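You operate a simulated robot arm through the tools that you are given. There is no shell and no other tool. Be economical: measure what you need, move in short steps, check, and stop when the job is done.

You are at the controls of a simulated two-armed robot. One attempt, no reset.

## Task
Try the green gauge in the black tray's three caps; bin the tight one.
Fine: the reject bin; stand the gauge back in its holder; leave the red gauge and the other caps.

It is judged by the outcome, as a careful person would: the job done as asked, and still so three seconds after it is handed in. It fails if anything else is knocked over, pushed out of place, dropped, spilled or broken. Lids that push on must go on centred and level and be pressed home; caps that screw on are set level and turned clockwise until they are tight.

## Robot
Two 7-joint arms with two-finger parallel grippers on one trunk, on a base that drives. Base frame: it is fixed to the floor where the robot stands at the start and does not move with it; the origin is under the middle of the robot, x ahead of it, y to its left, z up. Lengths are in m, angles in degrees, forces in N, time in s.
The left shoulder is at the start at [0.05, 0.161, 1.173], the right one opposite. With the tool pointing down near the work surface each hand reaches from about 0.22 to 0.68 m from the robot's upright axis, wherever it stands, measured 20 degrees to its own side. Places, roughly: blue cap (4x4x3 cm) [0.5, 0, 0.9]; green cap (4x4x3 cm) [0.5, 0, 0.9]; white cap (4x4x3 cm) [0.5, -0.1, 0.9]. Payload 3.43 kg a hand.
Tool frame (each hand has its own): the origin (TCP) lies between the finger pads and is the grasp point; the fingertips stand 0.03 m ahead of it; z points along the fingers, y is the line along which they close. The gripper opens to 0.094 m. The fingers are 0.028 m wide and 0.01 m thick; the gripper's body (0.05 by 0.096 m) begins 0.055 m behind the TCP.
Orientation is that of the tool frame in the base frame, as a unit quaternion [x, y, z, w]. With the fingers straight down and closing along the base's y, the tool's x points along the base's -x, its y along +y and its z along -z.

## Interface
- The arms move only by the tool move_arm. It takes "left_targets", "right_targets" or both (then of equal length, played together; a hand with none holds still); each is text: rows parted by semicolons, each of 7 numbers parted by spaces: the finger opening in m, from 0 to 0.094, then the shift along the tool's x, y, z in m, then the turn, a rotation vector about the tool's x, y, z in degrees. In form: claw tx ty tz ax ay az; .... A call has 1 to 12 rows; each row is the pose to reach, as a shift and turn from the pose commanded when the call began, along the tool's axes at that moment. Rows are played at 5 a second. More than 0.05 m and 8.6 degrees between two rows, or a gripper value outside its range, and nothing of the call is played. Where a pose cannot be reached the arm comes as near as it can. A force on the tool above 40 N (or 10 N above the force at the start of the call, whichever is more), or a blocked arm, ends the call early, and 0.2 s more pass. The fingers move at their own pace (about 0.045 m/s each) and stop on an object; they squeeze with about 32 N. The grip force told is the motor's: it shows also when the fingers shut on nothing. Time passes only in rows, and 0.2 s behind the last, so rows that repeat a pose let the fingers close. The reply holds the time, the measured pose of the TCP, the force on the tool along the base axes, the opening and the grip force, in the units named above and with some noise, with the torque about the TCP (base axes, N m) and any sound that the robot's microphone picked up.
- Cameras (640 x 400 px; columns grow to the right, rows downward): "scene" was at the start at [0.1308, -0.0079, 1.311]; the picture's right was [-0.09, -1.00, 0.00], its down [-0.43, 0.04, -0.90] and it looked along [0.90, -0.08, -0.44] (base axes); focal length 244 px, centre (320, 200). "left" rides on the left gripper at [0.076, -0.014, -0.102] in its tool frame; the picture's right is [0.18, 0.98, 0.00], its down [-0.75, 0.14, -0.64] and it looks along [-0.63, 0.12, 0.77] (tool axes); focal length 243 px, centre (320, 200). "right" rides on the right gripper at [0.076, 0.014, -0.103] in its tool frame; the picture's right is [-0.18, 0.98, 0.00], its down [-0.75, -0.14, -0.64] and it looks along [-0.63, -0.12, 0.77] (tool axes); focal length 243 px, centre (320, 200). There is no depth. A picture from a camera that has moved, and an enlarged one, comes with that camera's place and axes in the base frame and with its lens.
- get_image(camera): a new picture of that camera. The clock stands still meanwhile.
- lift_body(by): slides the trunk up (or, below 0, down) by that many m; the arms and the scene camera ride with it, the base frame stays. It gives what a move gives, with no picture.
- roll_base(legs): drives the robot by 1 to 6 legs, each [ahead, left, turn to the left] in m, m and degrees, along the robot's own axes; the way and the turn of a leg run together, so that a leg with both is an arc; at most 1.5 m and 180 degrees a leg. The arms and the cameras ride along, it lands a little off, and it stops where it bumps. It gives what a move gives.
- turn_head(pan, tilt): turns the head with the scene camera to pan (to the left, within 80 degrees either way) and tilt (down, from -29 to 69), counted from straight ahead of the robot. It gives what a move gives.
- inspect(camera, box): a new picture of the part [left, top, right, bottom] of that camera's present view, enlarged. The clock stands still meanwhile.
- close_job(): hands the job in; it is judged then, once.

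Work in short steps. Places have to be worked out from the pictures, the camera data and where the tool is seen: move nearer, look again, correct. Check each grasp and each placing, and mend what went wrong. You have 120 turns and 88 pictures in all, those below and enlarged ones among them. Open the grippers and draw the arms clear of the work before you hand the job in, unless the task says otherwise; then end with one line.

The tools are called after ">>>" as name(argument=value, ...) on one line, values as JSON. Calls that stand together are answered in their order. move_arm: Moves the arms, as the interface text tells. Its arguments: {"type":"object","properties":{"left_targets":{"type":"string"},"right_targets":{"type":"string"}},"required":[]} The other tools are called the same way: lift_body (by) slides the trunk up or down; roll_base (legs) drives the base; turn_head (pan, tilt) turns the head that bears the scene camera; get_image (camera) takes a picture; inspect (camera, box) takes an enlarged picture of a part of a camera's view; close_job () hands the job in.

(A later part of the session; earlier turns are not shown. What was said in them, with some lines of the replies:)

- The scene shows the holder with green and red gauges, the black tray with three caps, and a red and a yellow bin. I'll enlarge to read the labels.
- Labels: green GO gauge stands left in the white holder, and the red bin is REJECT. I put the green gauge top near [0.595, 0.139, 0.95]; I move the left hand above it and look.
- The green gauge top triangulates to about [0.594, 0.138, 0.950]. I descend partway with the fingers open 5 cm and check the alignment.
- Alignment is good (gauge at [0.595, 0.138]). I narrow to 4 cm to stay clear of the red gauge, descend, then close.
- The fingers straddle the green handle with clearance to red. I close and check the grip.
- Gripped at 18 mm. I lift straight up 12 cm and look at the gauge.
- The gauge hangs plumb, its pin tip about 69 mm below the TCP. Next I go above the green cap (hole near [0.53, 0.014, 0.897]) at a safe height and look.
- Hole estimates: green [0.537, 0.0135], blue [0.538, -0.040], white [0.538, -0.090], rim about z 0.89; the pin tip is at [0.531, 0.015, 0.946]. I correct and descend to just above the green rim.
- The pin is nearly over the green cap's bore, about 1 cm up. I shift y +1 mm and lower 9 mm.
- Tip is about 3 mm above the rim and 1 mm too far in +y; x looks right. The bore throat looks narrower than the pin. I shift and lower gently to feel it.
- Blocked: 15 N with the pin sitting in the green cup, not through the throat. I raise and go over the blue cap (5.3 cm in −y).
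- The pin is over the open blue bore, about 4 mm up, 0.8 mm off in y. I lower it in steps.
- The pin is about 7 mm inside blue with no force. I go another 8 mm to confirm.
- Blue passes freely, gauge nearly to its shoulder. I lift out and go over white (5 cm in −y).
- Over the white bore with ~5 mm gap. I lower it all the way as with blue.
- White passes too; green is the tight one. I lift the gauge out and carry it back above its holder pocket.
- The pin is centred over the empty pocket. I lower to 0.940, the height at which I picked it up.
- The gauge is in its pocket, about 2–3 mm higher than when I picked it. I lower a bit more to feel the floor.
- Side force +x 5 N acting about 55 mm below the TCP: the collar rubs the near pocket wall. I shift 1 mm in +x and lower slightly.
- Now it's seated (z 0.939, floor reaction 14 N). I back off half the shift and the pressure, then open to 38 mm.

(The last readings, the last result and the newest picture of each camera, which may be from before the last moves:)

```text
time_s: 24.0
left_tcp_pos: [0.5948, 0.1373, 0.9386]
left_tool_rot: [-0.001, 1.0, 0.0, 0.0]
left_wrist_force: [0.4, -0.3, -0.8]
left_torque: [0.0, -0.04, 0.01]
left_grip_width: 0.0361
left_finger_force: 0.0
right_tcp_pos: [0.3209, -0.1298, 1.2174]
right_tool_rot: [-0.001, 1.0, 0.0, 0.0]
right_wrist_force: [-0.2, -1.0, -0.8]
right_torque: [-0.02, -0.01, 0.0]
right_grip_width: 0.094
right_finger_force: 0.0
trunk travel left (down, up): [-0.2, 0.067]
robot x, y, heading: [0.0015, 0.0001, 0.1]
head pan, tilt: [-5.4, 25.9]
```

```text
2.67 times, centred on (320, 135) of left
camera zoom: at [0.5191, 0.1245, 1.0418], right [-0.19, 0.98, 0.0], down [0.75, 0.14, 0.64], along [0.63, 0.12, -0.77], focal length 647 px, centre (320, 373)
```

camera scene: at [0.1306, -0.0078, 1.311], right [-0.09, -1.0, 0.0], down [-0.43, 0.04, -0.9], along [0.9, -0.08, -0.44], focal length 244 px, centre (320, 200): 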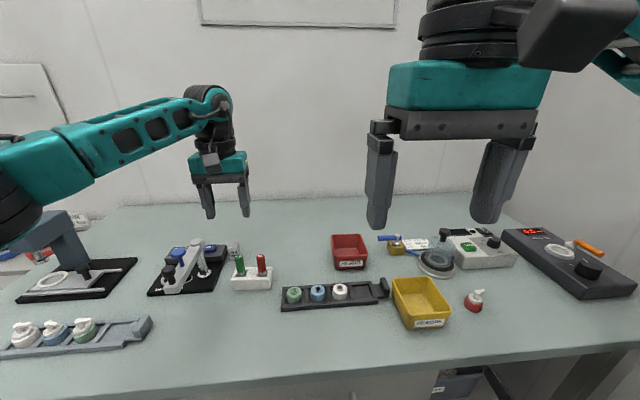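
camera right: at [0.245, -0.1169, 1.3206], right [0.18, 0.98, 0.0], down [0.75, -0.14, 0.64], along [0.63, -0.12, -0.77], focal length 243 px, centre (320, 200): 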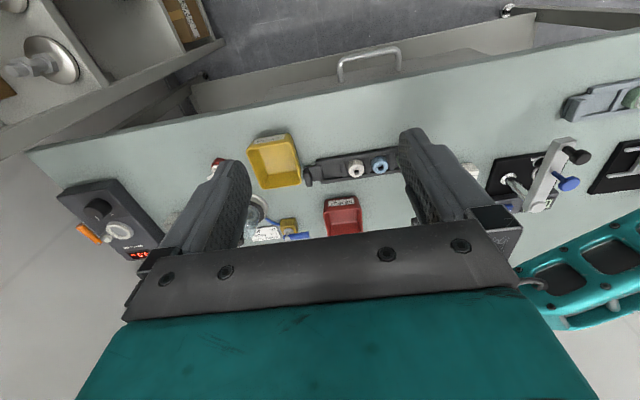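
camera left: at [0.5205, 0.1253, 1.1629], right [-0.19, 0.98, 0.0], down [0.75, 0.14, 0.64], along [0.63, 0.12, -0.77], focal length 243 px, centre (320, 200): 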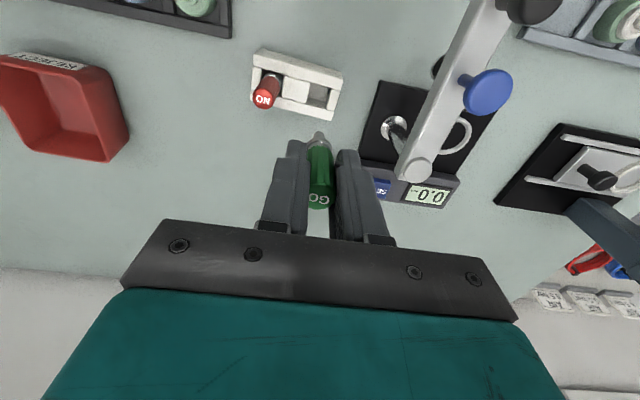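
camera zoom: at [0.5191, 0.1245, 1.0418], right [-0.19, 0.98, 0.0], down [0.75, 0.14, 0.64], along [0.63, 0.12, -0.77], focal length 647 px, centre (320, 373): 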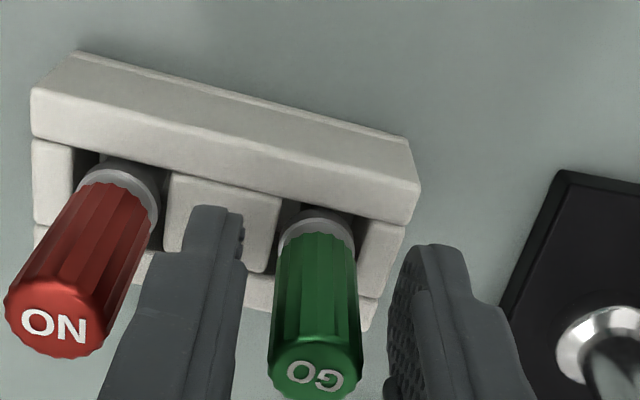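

The gauge stands upright in its pocket. I raise the left hand straight up, then retract it back and left.

>>> move_arm(left_targets="0.036 0 0 -0.03 0 0 0; 0.036 0 0 -0.07 0 0 0; 0.036 0 0 -0.115 0 0 0; 0.036 0 0 -0.16 0 0 0; 0.036 0.04 0.02 -0.18 0 0 0; 0.036 0.08 0.04 -0.19 0 0 0; 0.036 0.12 0.06 -0.2 0 0 0; 0.036 0.16 0.08 -0.2 0 0 0; 0.036 0.2 0.1 -0.2 0 0 0")

>>> get_image(camera="scene")

```text
time_s: 26.0
left_tcp_pos: [0.3961, 0.2377, 1.1364]
left_tool_rot: [-0.001, 1.0, 0.0, 0.0]
left_wrist_force: [0.1, 0.3, -0.6]
left_torque: [0.03, 0.0, -0.01]
left_grip_width: 0.0359
left_finger_force: 0.0
right_tcp_pos: [0.3196, -0.1296, 1.2181]
right_tool_rot: [0.001, 1.0, 0.0, 0.0]
right_wrist_force: [-0.5, -0.1, -0.7]
right_torque: [-0.02, -0.01, 0.01]
right_grip_width: 0.0938
right_finger_force: 0.1
trunk travel left (down, up): [-0.2, 0.067]
robot x, y, heading: [0.0026, 0.0018, -0.3]
head pan, tilt: [-5.4, 25.9]
```

```text
51 pictures are left
camera scene: at [0.13, -0.0074, 1.3112], right [-0.09, -1.0, 0.0], down [-0.43, 0.04, -0.9], along [0.9, -0.08, -0.44], focal length 244 px, centre (320, 200)
```

scene: 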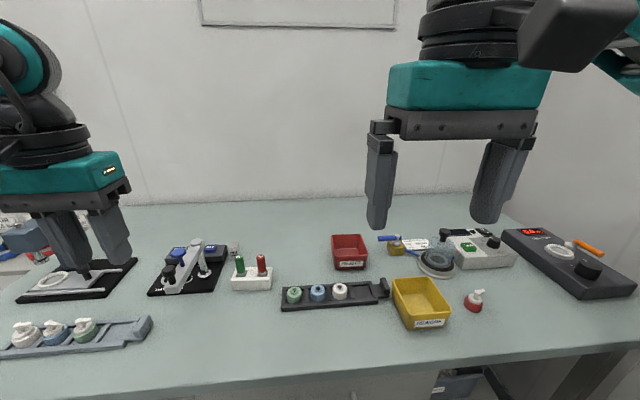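

Everything is in place. The right hand now goes above the green cap at TCP z ≈ 0.98.

>>> move_arm(right_targets="0.06 -0.03 0.02 0.02 0 0 0; 0.06 -0.06 0.04 0.04 0 0 0; 0.06 -0.09 0.06 0.06 0 0 0; 0.06 -0.12 0.08 0.08 0 0 0; 0.06 -0.15 0.1 0.1 0 0 0; 0.06 -0.18 0.12 0.12 0 0 0; 0.05 -0.21 0.14 0.14 0 0 0; 0.045 -0.217 0.1425 0.18 0 0 0; 0.042 -0.217 0.1425 0.22 0 0 0; 0.042 -0.217 0.1425 0.238 0 0 0; 0.042 -0.217 0.1425 0.238 0 0 0")

>>> inspect(camera="scene", box=[240, 215, 400, 315])

>>> inspect(camera="right", box=[160, 50, 480, 250])

```text
time_s: 28.4
left_tcp_pos: [0.3974, 0.237, 1.1374]
left_tool_rot: [-0.001, 1.0, 0.0, 0.0]
left_wrist_force: [-1.0, 0.4, -0.6]
left_torque: [-0.02, 0.01, 0.01]
left_grip_width: 0.0361
left_finger_force: 0.2
right_tcp_pos: [0.5381, 0.0113, 0.98]
right_tool_rot: [0.0, 1.0, -0.001, 0.0]
right_wrist_force: [0.2, -1.3, -0.3]
right_torque: [-0.04, 0.0, 0.0]
right_grip_width: 0.0417
right_finger_force: 0.1
trunk travel left (down, up): [-0.2, 0.067]
robot x, y, heading: [0.0031, 0.0025, -0.2]
head pan, tilt: [-5.4, 25.9]
```

```text
4.00 times, centred on (320, 265) of scene
camera zoom: at [0.1308, -0.0079, 1.311], right [-0.09, -1.0, 0.0], down [-0.43, 0.04, -0.9], along [0.9, -0.08, -0.44], focal length 976 px, centre (320, -60)
```

zoom: 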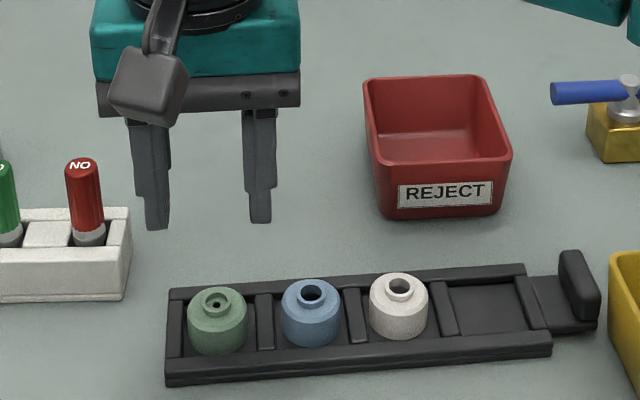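

```text
2.00 times, centred on (320, 150) of right
camera zoom: at [0.4616, 0.0259, 1.0833], right [0.18, 0.98, 0.0], down [0.75, -0.14, 0.64], along [0.63, -0.12, -0.77], focal length 485 px, centre (320, 300)
```

zoom: 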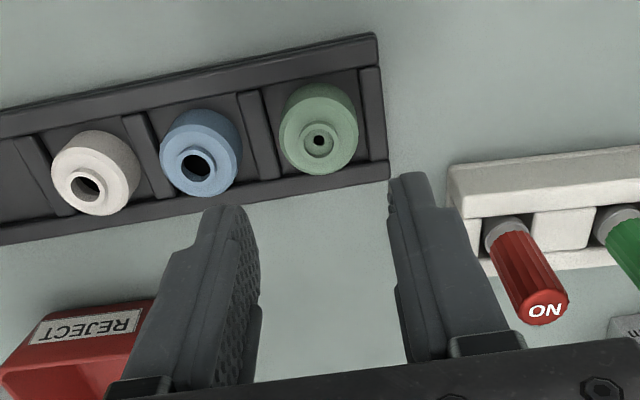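

The cap is centred between the fingers within 1 mm. I descend so the tips straddle the cap's top and check.

>>> move_arm(right_targets="0.042 0.001 -0.0005 0.03 0 0 0; 0.042 0.001 -0.0005 0.05 0 0 0; 0.042 0.001 -0.0005 0.063 0 0 0; 0.042 0.001 -0.0005 0.063 0 0 0")

>>> inspect(camera="scene", box=[260, 245, 340, 295])

>>> inspect(camera="right", box=[200, 80, 440, 230])

>>> inspect(camera="left", box=[0, 0, 320, 200])

```text
time_s: 29.4
left_tcp_pos: [0.3963, 0.2366, 1.137]
left_tool_rot: [-0.001, 1.0, 0.0, 0.0]
left_wrist_force: [0.2, 0.6, 0.9]
left_torque: [-0.01, -0.01, 0.0]
left_grip_width: 0.0362
left_finger_force: 0.0
right_tcp_pos: [0.5372, 0.0139, 0.9185]
right_tool_rot: [0.001, 1.0, 0.0, 0.0]
right_wrist_force: [-0.3, 0.2, 0.6]
right_torque: [-0.01, -0.01, 0.01]
right_grip_width: 0.042
right_finger_force: 0.1
trunk travel left (down, up): [-0.2, 0.067]
robot x, y, heading: [-0.0023, -0.0042, 0.2]
head pan, tilt: [-5.4, 25.9]
```

```text
8.00 times, centred on (300, 270) of scene
camera zoom: at [0.1308, -0.0079, 1.311], right [-0.09, -1.0, 0.0], down [-0.43, 0.04, -0.9], along [0.9, -0.08, -0.44], focal length 1952 px, centre (480, -360)
```

zoom: 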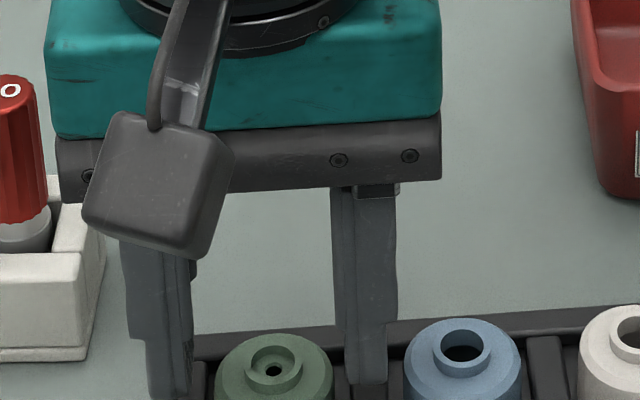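

```text
2.67 times, centred on (320, 155) of right
camera zoom: at [0.4615, 0.0263, 1.0204], right [0.18, 0.98, 0.0], down [0.75, -0.14, 0.64], along [0.63, -0.12, -0.77], focal length 647 px, centre (320, 320)
```

zoom: 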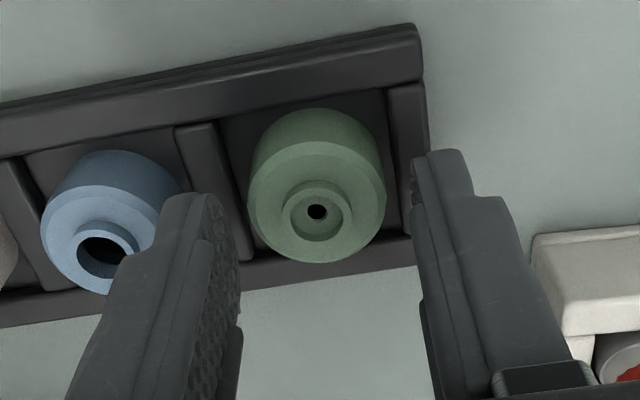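

```text
2.00 times, centred on (160, 100) of left
camera zoom: at [0.321, 0.2243, 1.2399], right [-0.19, 0.98, 0.0], down [0.75, 0.14, 0.64], along [0.63, 0.12, -0.77], focal length 485 px, centre (640, 400)
```

zoom: 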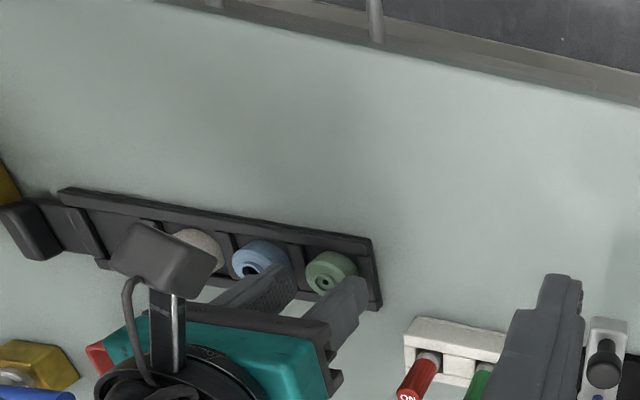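

Fingers straddle with more room at +y; I narrow to 38 mm, shift 1.5 mm to −y, and lower 11 mm (tips at ≈0.877, above the tray rails).

>>> move_arm(right_targets="0.038 0 -0.0015 0 0 0 0; 0.038 0 -0.0015 0.005 0 0 0; 0.038 0 -0.0015 0.011 0 0 0; 0.038 0 -0.0015 0.011 0 0 0")

>>> inspect(camera="scene", box=[260, 255, 340, 305])

>>> inspect(camera="right", box=[240, 100, 400, 200])

```text
time_s: 30.4
left_tcp_pos: [0.3969, 0.2375, 1.1386]
left_tool_rot: [-0.002, 1.0, -0.001, 0.001]
left_wrist_force: [-0.3, 0.2, 0.4]
left_torque: [0.02, -0.01, 0.0]
left_grip_width: 0.036
left_finger_force: 0.1
right_tcp_pos: [0.5377, 0.0102, 0.9063]
right_tool_rot: [0.0, 1.0, 0.0, 0.0]
right_wrist_force: [-0.5, -0.3, 0.4]
right_torque: [0.01, 0.01, -0.02]
right_grip_width: 0.038
right_finger_force: 0.0
trunk travel left (down, up): [-0.2, 0.067]
robot x, y, heading: [0.0051, -0.0006, 0.1]
head pan, tilt: [-5.4, 25.9]
```

```text
8.00 times, centred on (300, 280) of scene
camera zoom: at [0.1308, -0.0079, 1.311], right [-0.09, -1.0, 0.0], down [-0.43, 0.04, -0.9], along [0.9, -0.08, -0.44], focal length 1952 px, centre (480, -440)
```

zoom: 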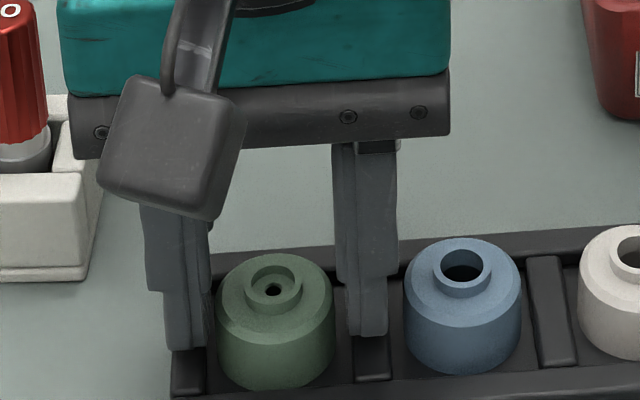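

```text
4.00 times, centred on (320, 150) of right
camera zoom: at [0.4611, 0.0243, 1.0089], right [0.18, 0.98, 0.0], down [0.75, -0.14, 0.64], along [0.63, -0.12, -0.77], focal length 970 px, centre (320, 400)
```

zoom: 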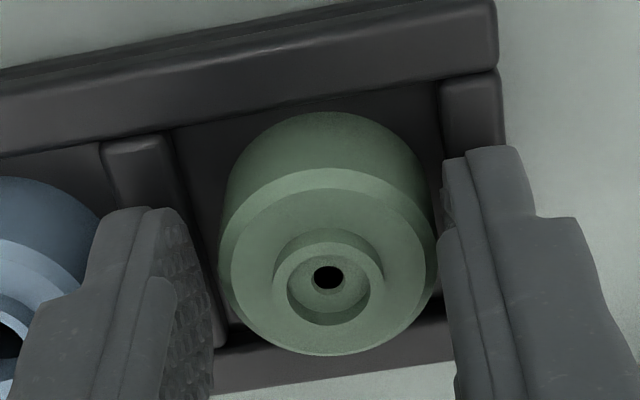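

Well centred, tips around mid-cap height. I close.

>>> move_arm(right_targets="0.034 0 0 0 0 0 0; 0.025 0 0 0 0 0 0; 0.0 0 0 0 0 0 0; 0.0 0 0 0 0 0 0")

>>> inspect(camera="scene", box=[260, 255, 340, 305])

```text
time_s: 31.4
left_tcp_pos: [0.3956, 0.2368, 1.1379]
left_tool_rot: [-0.001, 1.0, 0.0, 0.0]
left_wrist_force: [0.4, 0.2, -0.8]
left_torque: [0.0, 0.01, 0.02]
left_grip_width: 0.0358
left_finger_force: 0.1
right_tcp_pos: [0.5361, 0.0105, 0.9074]
right_tool_rot: [0.0, 1.0, 0.0, 0.001]
right_wrist_force: [0.3, -0.3, 0.7]
right_torque: [0.02, 0.04, 0.02]
right_grip_width: 0.0308
right_finger_force: 9.8
trunk travel left (down, up): [-0.2, 0.067]
robot x, y, heading: [-0.0018, -0.0025, 0.2]
head pan, tilt: [-5.4, 25.9]
```

```text
8.00 times, centred on (300, 280) of scene
camera zoom: at [0.1308, -0.0079, 1.311], right [-0.09, -1.0, 0.0], down [-0.43, 0.04, -0.9], along [0.9, -0.08, -0.44], focal length 1952 px, centre (480, -440)
```

zoom: 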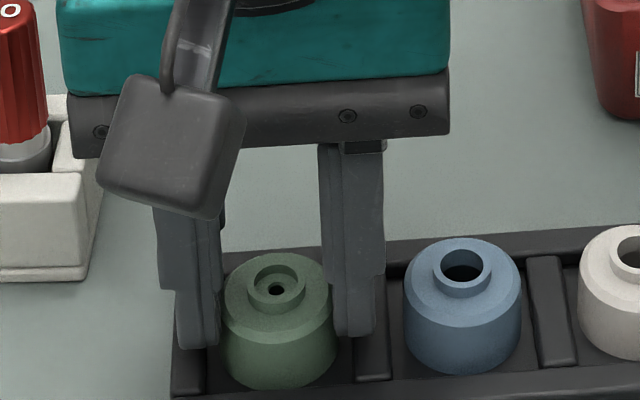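

Contact at 30.8 mm. I hold a moment for full grip, then lift straight up slowly.

>>> move_arm(right_targets="0.0 0 0 0 0 0 0; 0.0 0 0 -0.005 0 0 0; 0.0 0 0 -0.02 0 0 0; 0.0 0 0 -0.05 0 0 0; 0.0 0 0 -0.08 0 0 0; 0.0 0 0 -0.08 0 0 0")

>>> get_image(camera="scene")

>>> get_image(camera="right")

```text
time_s: 32.8
left_tcp_pos: [0.3965, 0.2372, 1.1381]
left_tool_rot: [-0.001, 1.0, 0.0, 0.0]
left_wrist_force: [-0.6, 0.3, -0.1]
left_torque: [-0.01, 0.0, -0.02]
left_grip_width: 0.0357
left_finger_force: 0.0
right_tcp_pos: [0.5376, 0.0106, 0.9861]
right_tool_rot: [-0.001, 1.0, 0.0, 0.0]
right_wrist_force: [-0.5, 0.8, 0.4]
right_torque: [0.01, -0.01, -0.02]
right_grip_width: 0.0309
right_finger_force: 9.7
trunk travel left (down, up): [-0.2, 0.067]
robot x, y, heading: [0.0003, -0.0032, 0.3]
head pan, tilt: [-5.4, 25.9]
```

```text
42 pictures are left
camera scene: at [0.1309, -0.0079, 1.311], right [-0.09, -1.0, 0.0], down [-0.43, 0.04, -0.9], along [0.9, -0.08, -0.44], focal length 244 px, centre (320, 200)
```

scene: 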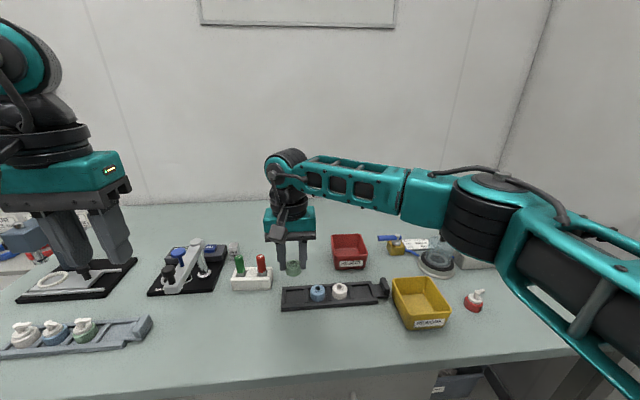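

```text
41 pictures are left
camera right: at [0.4607, 0.024, 1.0886], right [0.18, 0.98, 0.0], down [0.75, -0.14, 0.64], along [0.63, -0.12, -0.77], focal length 243 px, centre (320, 200)
```

right: 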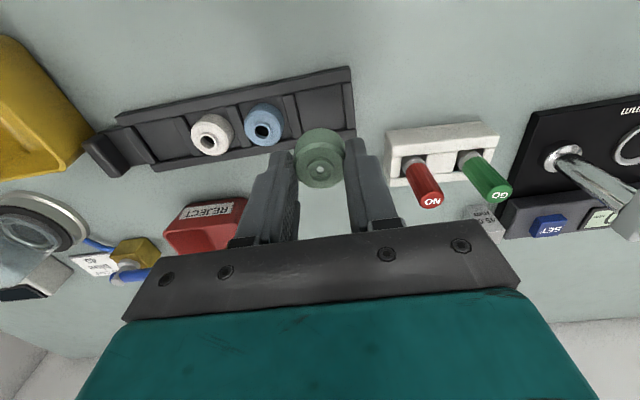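

The green cap is held. I move toward above the reject bin (about [0.66, -0.13]) at this height.

>>> move_arm(right_targets="0.0 -0.025 -0.03 -0.01 0 0 0; 0.0 -0.05 -0.06 -0.01 0 0 0; 0.0 -0.075 -0.09 -0.01 0 0 0; 0.0 -0.1 -0.12 -0.01 0 0 0; 0.0 -0.122 -0.14 -0.01 0 0 0; 0.0 -0.122 -0.14 -0.01 0 0 0")

>>> inspect(camera="scene", box=[280, 190, 440, 290])

>>> get_image(camera="right")

```text
time_s: 34.2
left_tcp_pos: [0.397, 0.2382, 1.1378]
left_tool_rot: [-0.002, 1.0, -0.001, 0.0]
left_wrist_force: [0.8, 0.1, -0.2]
left_torque: [0.0, -0.06, 0.02]
left_grip_width: 0.0361
left_finger_force: 0.1
right_tcp_pos: [0.6426, -0.1342, 0.9954]
right_tool_rot: [-0.001, 1.0, 0.0, 0.001]
right_wrist_force: [-0.4, 0.2, 0.6]
right_torque: [-0.01, -0.02, 0.03]
right_grip_width: 0.031
right_finger_force: 10.1
right hand out of reach, approached as far as the arm can: row 5, 6
trunk travel left (down, up): [-0.2, 0.067]
robot x, y, heading: [0.0006, 0.0025, -0.2]
head pan, tilt: [-5.4, 25.9]
```

```text
4.00 times, centred on (360, 240) of scene
camera zoom: at [0.1307, -0.0072, 1.311], right [-0.09, -1.0, 0.0], down [-0.43, 0.04, -0.9], along [0.9, -0.08, -0.44], focal length 976 px, centre (160, 40)
```

zoom: 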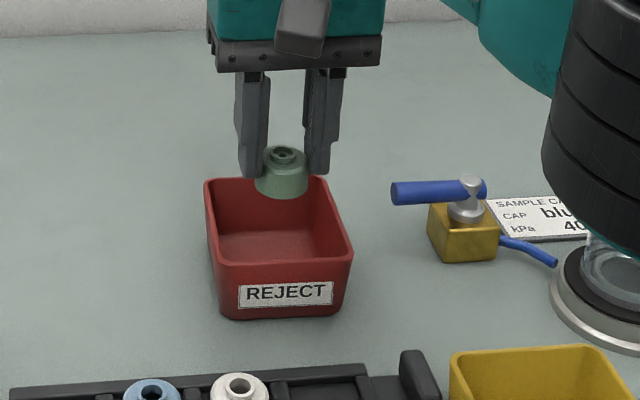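

```text
39 pictures are left
camera right: at [0.5657, -0.1201, 1.0982], right [0.18, 0.98, 0.0], down [0.75, -0.14, 0.64], along [0.63, -0.12, -0.77], focal length 243 px, centre (320, 200)
```

right: 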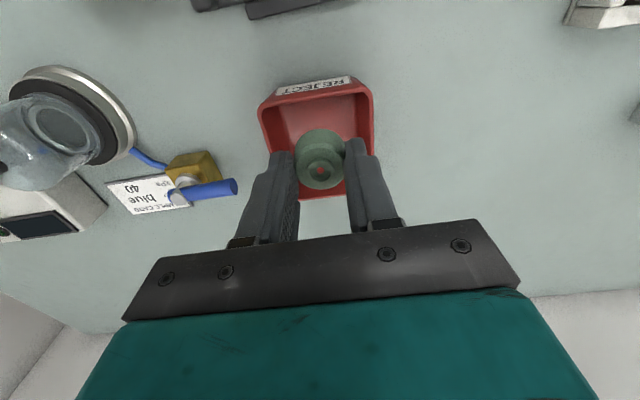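

Out of reach by ~2 cm: the hand is at x 0.643 while the bin (rim z ≈ 0.912, x 0.62–0.71) is centred at ≈ [0.665, -0.134]. I roll the base 2.5 cm ahead; the hand is above everything.

>>> roll_base(legs=[[0.025, 0, 0]])

>>> inspect(camera="scene", box=[280, 190, 440, 290])

>>> get_image(camera="right")

```text
time_s: 35.0
left_tcp_pos: [0.4228, 0.2375, 1.1364]
left_tool_rot: [-0.001, 1.0, -0.001, 0.001]
left_wrist_force: [0.2, 1.1, -1.4]
left_torque: [0.01, 0.03, 0.0]
left_grip_width: 0.036
left_finger_force: 0.1
right_tcp_pos: [0.6685, -0.1352, 0.9933]
right_tool_rot: [0.0, 1.0, -0.001, -0.001]
right_wrist_force: [0.3, -0.1, -1.0]
right_torque: [0.01, 0.06, 0.0]
right_grip_width: 0.0311
right_finger_force: 10.1
trunk travel left (down, up): [-0.2, 0.067]
robot x, y, heading: [0.0244, -0.0009, 0.0]
head pan, tilt: [-5.4, 25.9]
```

```text
4.00 times, centred on (360, 240) of scene
camera zoom: at [0.1566, -0.0079, 1.3108], right [-0.09, -1.0, 0.0], down [-0.44, 0.04, -0.9], along [0.9, -0.08, -0.44], focal length 976 px, centre (160, 40)
```

zoom: 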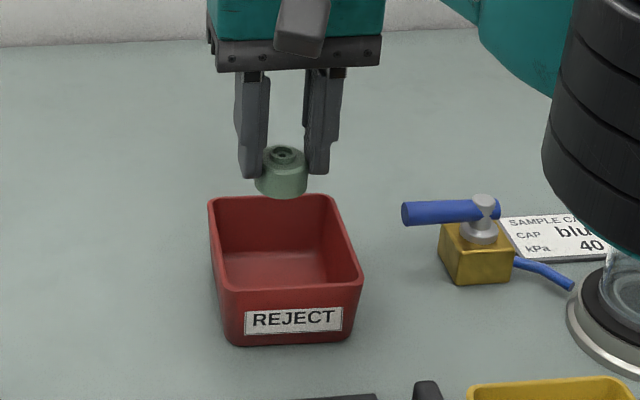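

```text
37 pictures are left
camera right: at [0.5914, -0.1205, 1.0975], right [0.18, 0.98, 0.0], down [0.75, -0.14, 0.64], along [0.63, -0.12, -0.77], focal length 243 px, centre (320, 200)
```

right: 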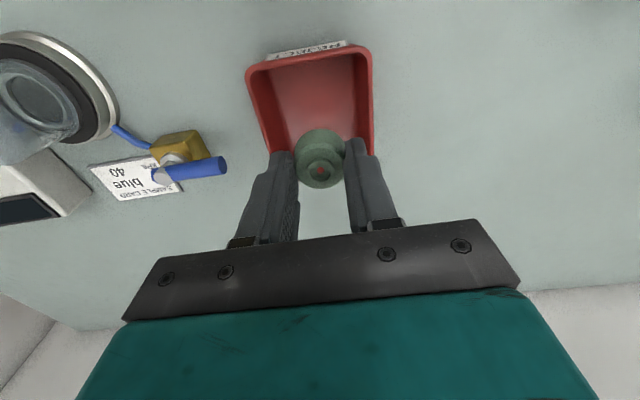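

The bin is centred at [0.668, -0.134] and the hand at [0.6685, -0.135]. I lower a little first to check which pose the command builds from.

>>> move_arm(right_targets="0.0 0 0 0.01 0 0 0; 0.0 0 0 0.02 0 0 0; 0.0 0 0 0.02 0 0 0")

```text
time_s: 35.8
left_tcp_pos: [0.4208, 0.2373, 1.1386]
left_tool_rot: [0.0, 1.0, 0.001, -0.001]
left_wrist_force: [-0.4, 0.1, 0.1]
left_torque: [-0.02, 0.02, 0.01]
left_grip_width: 0.0357
left_finger_force: 0.0
right_tcp_pos: [0.6676, -0.1348, 0.975]
right_tool_rot: [0.0, 1.0, 0.001, 0.0]
right_wrist_force: [0.4, 0.7, -0.6]
right_torque: [0.01, -0.02, 0.0]
right_grip_width: 0.031
right_finger_force: 10.1
trunk travel left (down, up): [-0.2, 0.067]
robot x, y, heading: [0.0232, -0.0009, -0.2]
head pan, tilt: [-5.4, 25.9]
```

It moves straight from the measured pose, within reach. I lower the cap to just above the bin floor.

>>> move_arm(right_targets="0.0 0 0 0.02 0 0 0; 0.0 0 0 0.04 0 0 0; 0.0 0 0 0.054 0 0 0; 0.0 0 0 0.054 0 0 0")

>>> inspect(camera="scene", box=[300, 210, 400, 285])

>>> inspect(camera="right", box=[160, 20, 480, 220])

```text
time_s: 36.8
left_tcp_pos: [0.4215, 0.238, 1.138]
left_tool_rot: [-0.001, 1.0, -0.001, 0.0]
left_wrist_force: [0.4, 0.2, -0.4]
left_torque: [-0.01, 0.01, 0.0]
left_grip_width: 0.0359
left_finger_force: 0.1
right_tcp_pos: [0.6637, -0.1356, 0.9199]
right_tool_rot: [0.0, 1.0, 0.0, 0.0]
right_wrist_force: [-0.8, 0.6, 0.4]
right_torque: [-0.01, -0.04, -0.01]
right_grip_width: 0.0307
right_finger_force: 10.5
right hand out of reach, approached as far as the arm can: row 3, 4
trunk travel left (down, up): [-0.2, 0.067]
robot x, y, heading: [0.0273, -0.0031, 0.2]
head pan, tilt: [-5.4, 25.9]
```

```text
5.33 times, centred on (350, 248) of scene
camera zoom: at [0.1555, -0.0072, 1.311], right [-0.09, -1.0, 0.0], down [-0.43, 0.04, -0.9], along [0.9, -0.08, -0.44], focal length 1301 px, centre (160, -53)
```

zoom: 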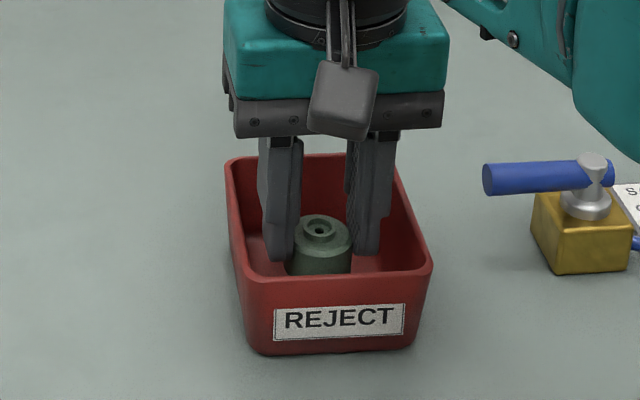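

```text
2.00 times, centred on (320, 120) of right
camera zoom: at [0.5877, -0.1214, 1.0242], right [0.18, 0.98, 0.0], down [0.75, -0.14, 0.64], along [0.63, -0.12, -0.77], focal length 485 px, centre (320, 360)
```

zoom: 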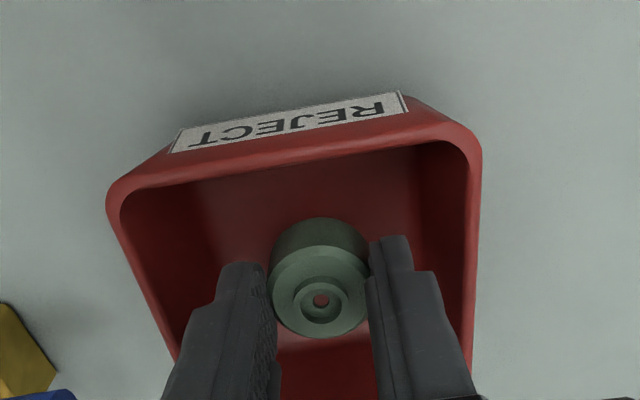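

The cap is inside the bin walls, clear on all sides, with a small height left. I lower another ~6 mm (easing back 4 mm in x for reach), watching for the floor.

>>> move_arm(right_targets="0.0 0.003 0 0.003 0 0 0; 0.0 0.004 0 0.006 0 0 0; 0.0 0.004 0 0.006 0 0 0")

```text
time_s: 37.6
left_tcp_pos: [0.4209, 0.2387, 1.1373]
left_tool_rot: [-0.001, 1.0, 0.0, 0.0]
left_wrist_force: [0.2, -0.9, -0.1]
left_torque: [0.0, -0.01, 0.0]
left_grip_width: 0.0358
left_finger_force: 0.1
right_tcp_pos: [0.6597, -0.135, 0.9153]
right_tool_rot: [-0.001, 1.0, 0.0, 0.0]
right_wrist_force: [0.1, -1.0, 0.0]
right_torque: [0.02, -0.01, 0.01]
right_grip_width: 0.0309
right_finger_force: 10.4
trunk travel left (down, up): [-0.2, 0.067]
robot x, y, heading: [0.0243, -0.0, -0.0]
head pan, tilt: [-5.4, 25.9]
```

No contact yet; I lower in 2 mm steps another 6 mm.

>>> move_arm(right_targets="0.0 0.001 0 0.002 0 0 0; 0.0 0.001 0 0.004 0 0 0; 0.0 0.001 0 0.006 0 0 0; 0.0 0.001 0 0.006 0 0 0")

>>> inspect(camera="right", box=[160, 20, 480, 220])

```text
time_s: 38.6
left_tcp_pos: [0.422, 0.2374, 1.1366]
left_tool_rot: [-0.002, 1.0, 0.0, 0.0]
left_wrist_force: [-0.1, -0.3, 0.0]
left_torque: [0.0, 0.01, 0.0]
left_grip_width: 0.036
left_finger_force: 0.0
right_tcp_pos: [0.6572, -0.1349, 0.9084]
right_tool_rot: [0.0, 1.0, 0.001, 0.0]
right_wrist_force: [-0.1, 0.6, 0.4]
right_torque: [-0.02, 0.01, -0.01]
right_grip_width: 0.0307
right_finger_force: 9.7
trunk travel left (down, up): [-0.2, 0.067]
robot x, y, heading: [0.0225, 0.0024, -0.0]
head pan, tilt: [-5.4, 25.9]
```

```text
2.00 times, centred on (320, 120) of right
camera zoom: at [0.5821, -0.1214, 1.0121], right [0.18, 0.98, 0.0], down [0.75, -0.14, 0.64], along [0.63, -0.12, -0.77], focal length 485 px, centre (320, 360)
```

zoom: 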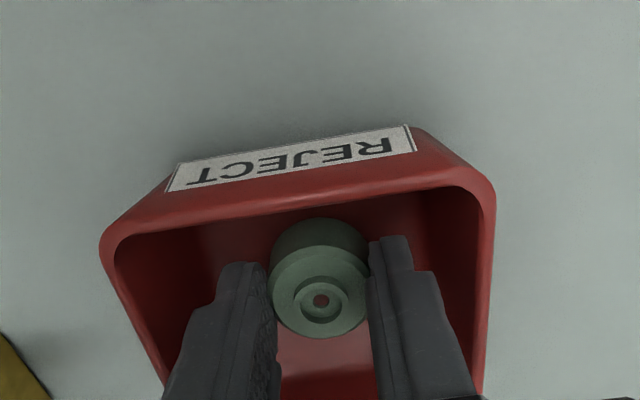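

The cap is a few millimetres above the floor, inside the walls. I release to 42 mm and lift straight out.

>>> move_arm(right_targets="0.036 0 0 0 0 0 0; 0.042 0 0 0 0 0 0; 0.042 0 0 0 0 0 0; 0.042 0 0 -0.03 0 0 0; 0.042 0 0 -0.07 0 0 0; 0.042 0 0 -0.12 0 0 0; 0.042 0 0 -0.12 0 0 0")

>>> inspect(camera="right", box=[160, 0, 480, 200])

```text
time_s: 40.2
left_tcp_pos: [0.4199, 0.2378, 1.1372]
left_tool_rot: [-0.001, 1.0, 0.001, 0.001]
left_wrist_force: [0.8, -0.5, 1.0]
left_torque: [0.0, 0.01, 0.01]
left_grip_width: 0.0362
left_finger_force: 0.1
right_tcp_pos: [0.658, -0.1358, 1.0282]
right_tool_rot: [0.0, 1.0, -0.001, 0.0]
right_wrist_force: [0.3, 0.0, 0.4]
right_torque: [0.02, -0.01, -0.01]
right_grip_width: 0.0423
right_finger_force: 0.0
trunk travel left (down, up): [-0.2, 0.067]
robot x, y, heading: [0.0251, -0.0006, 0.1]
head pan, tilt: [-5.4, 25.9]
```

```text
2.00 times, centred on (320, 100) of right
camera zoom: at [0.5817, -0.1224, 1.1309], right [0.18, 0.98, 0.0], down [0.75, -0.14, 0.64], along [0.63, -0.12, -0.77], focal length 485 px, centre (320, 400)
```

zoom: 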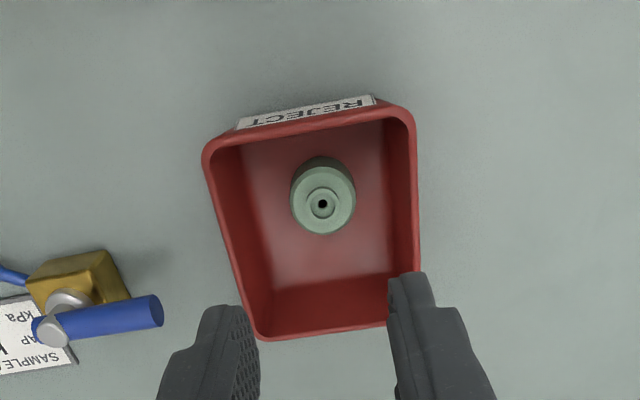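

The cap rests in the reject bin. I draw the right arm up and back, open the grippers, and take a last look.

>>> move_arm(right_targets="0.042 0.02 0 -0.04 0 0 0; 0.05 0.05 0 -0.08 0 0 0; 0.06 0.09 0 -0.1 0 0 0; 0.07 0.13 0 -0.12 0 0 0; 0.08 0.17 -0.01 -0.14 0 0 0; 0.09 0.21 -0.02 -0.16 0 0 0; 0.09 0.25 -0.03 -0.17 0 0 0; 0.09 0.29 -0.03 -0.18 0 0 0; 0.09 0.29 -0.03 -0.18 0 0 0", left_targets="0.036 0 0 0 0 0 0; 0.05 0 0 0 0 0 0; 0.06 0 0 0 0 0 0; 0.07 0 0 0 0 0 0; 0.08 0 0 0 0 0 0; 0.09 0 0 0 0 0 0; 0.09 0 0 0 0 0 0; 0.09 0 0 0 0 0 0; 0.09 0 0 0 0 0 0")

>>> get_image(camera="scene")

>>> inspect(camera="scene", box=[220, 220, 400, 332])

```text
time_s: 42.2
left_tcp_pos: [0.4224, 0.2377, 1.1367]
left_tool_rot: [-0.001, 1.0, 0.0, -0.001]
left_wrist_force: [-0.4, 0.0, 0.8]
left_torque: [0.0, 0.0, -0.03]
left_grip_width: 0.0897
left_finger_force: 0.0
right_tcp_pos: [0.3691, -0.1647, 1.208]
right_tool_rot: [0.0, 1.0, 0.0, 0.001]
right_wrist_force: [0.3, 0.0, 0.6]
right_torque: [-0.03, 0.0, -0.03]
right_grip_width: 0.0898
right_finger_force: 0.0
trunk travel left (down, up): [-0.2, 0.067]
robot x, y, heading: [0.0245, -0.0012, 0.0]
head pan, tilt: [-5.4, 25.9]
```

```text
32 pictures are left
camera scene: at [0.1558, -0.008, 1.3109], right [-0.09, -1.0, 0.0], down [-0.44, 0.04, -0.9], along [0.9, -0.08, -0.44], focal length 244 px, centre (320, 200)
```

scene: 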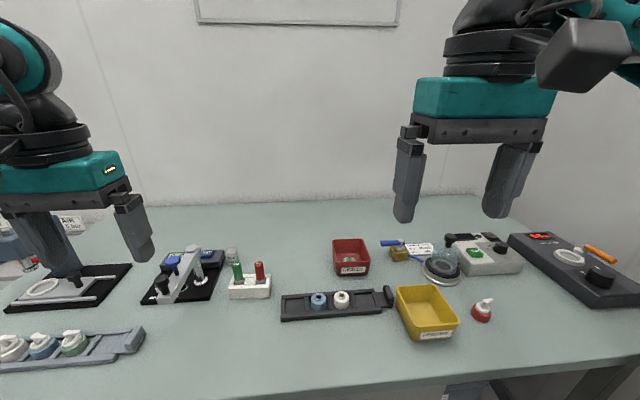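

```text
3.56 times, centred on (310, 276) of scene
camera zoom: at [0.1558, -0.008, 1.3109], right [-0.09, -1.0, 0.0], down [-0.44, 0.04, -0.9], along [0.9, -0.08, -0.44], focal length 867 px, centre (356, -70)
```

zoom: 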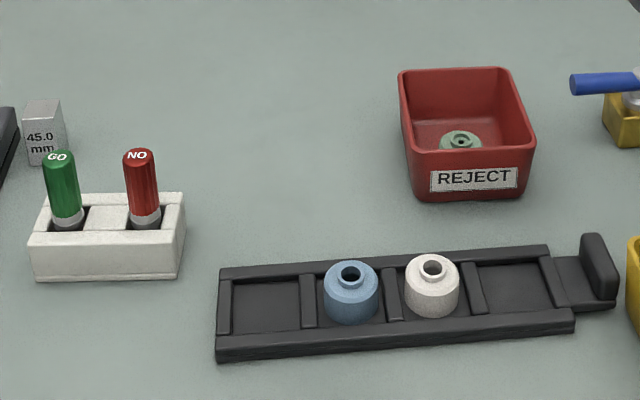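

The final picture shows the green cap in REJECT, the gauge back in its holder, and everything else where it was. I hand in.

>>> close_job()

```text
The job is handed in.
```

The green cap was the tight one and is now in the REJECT bin; the blue and white caps took the gauge freely and stay in the tray, the green gauge is back in its holder, and the red gauge was not touched.
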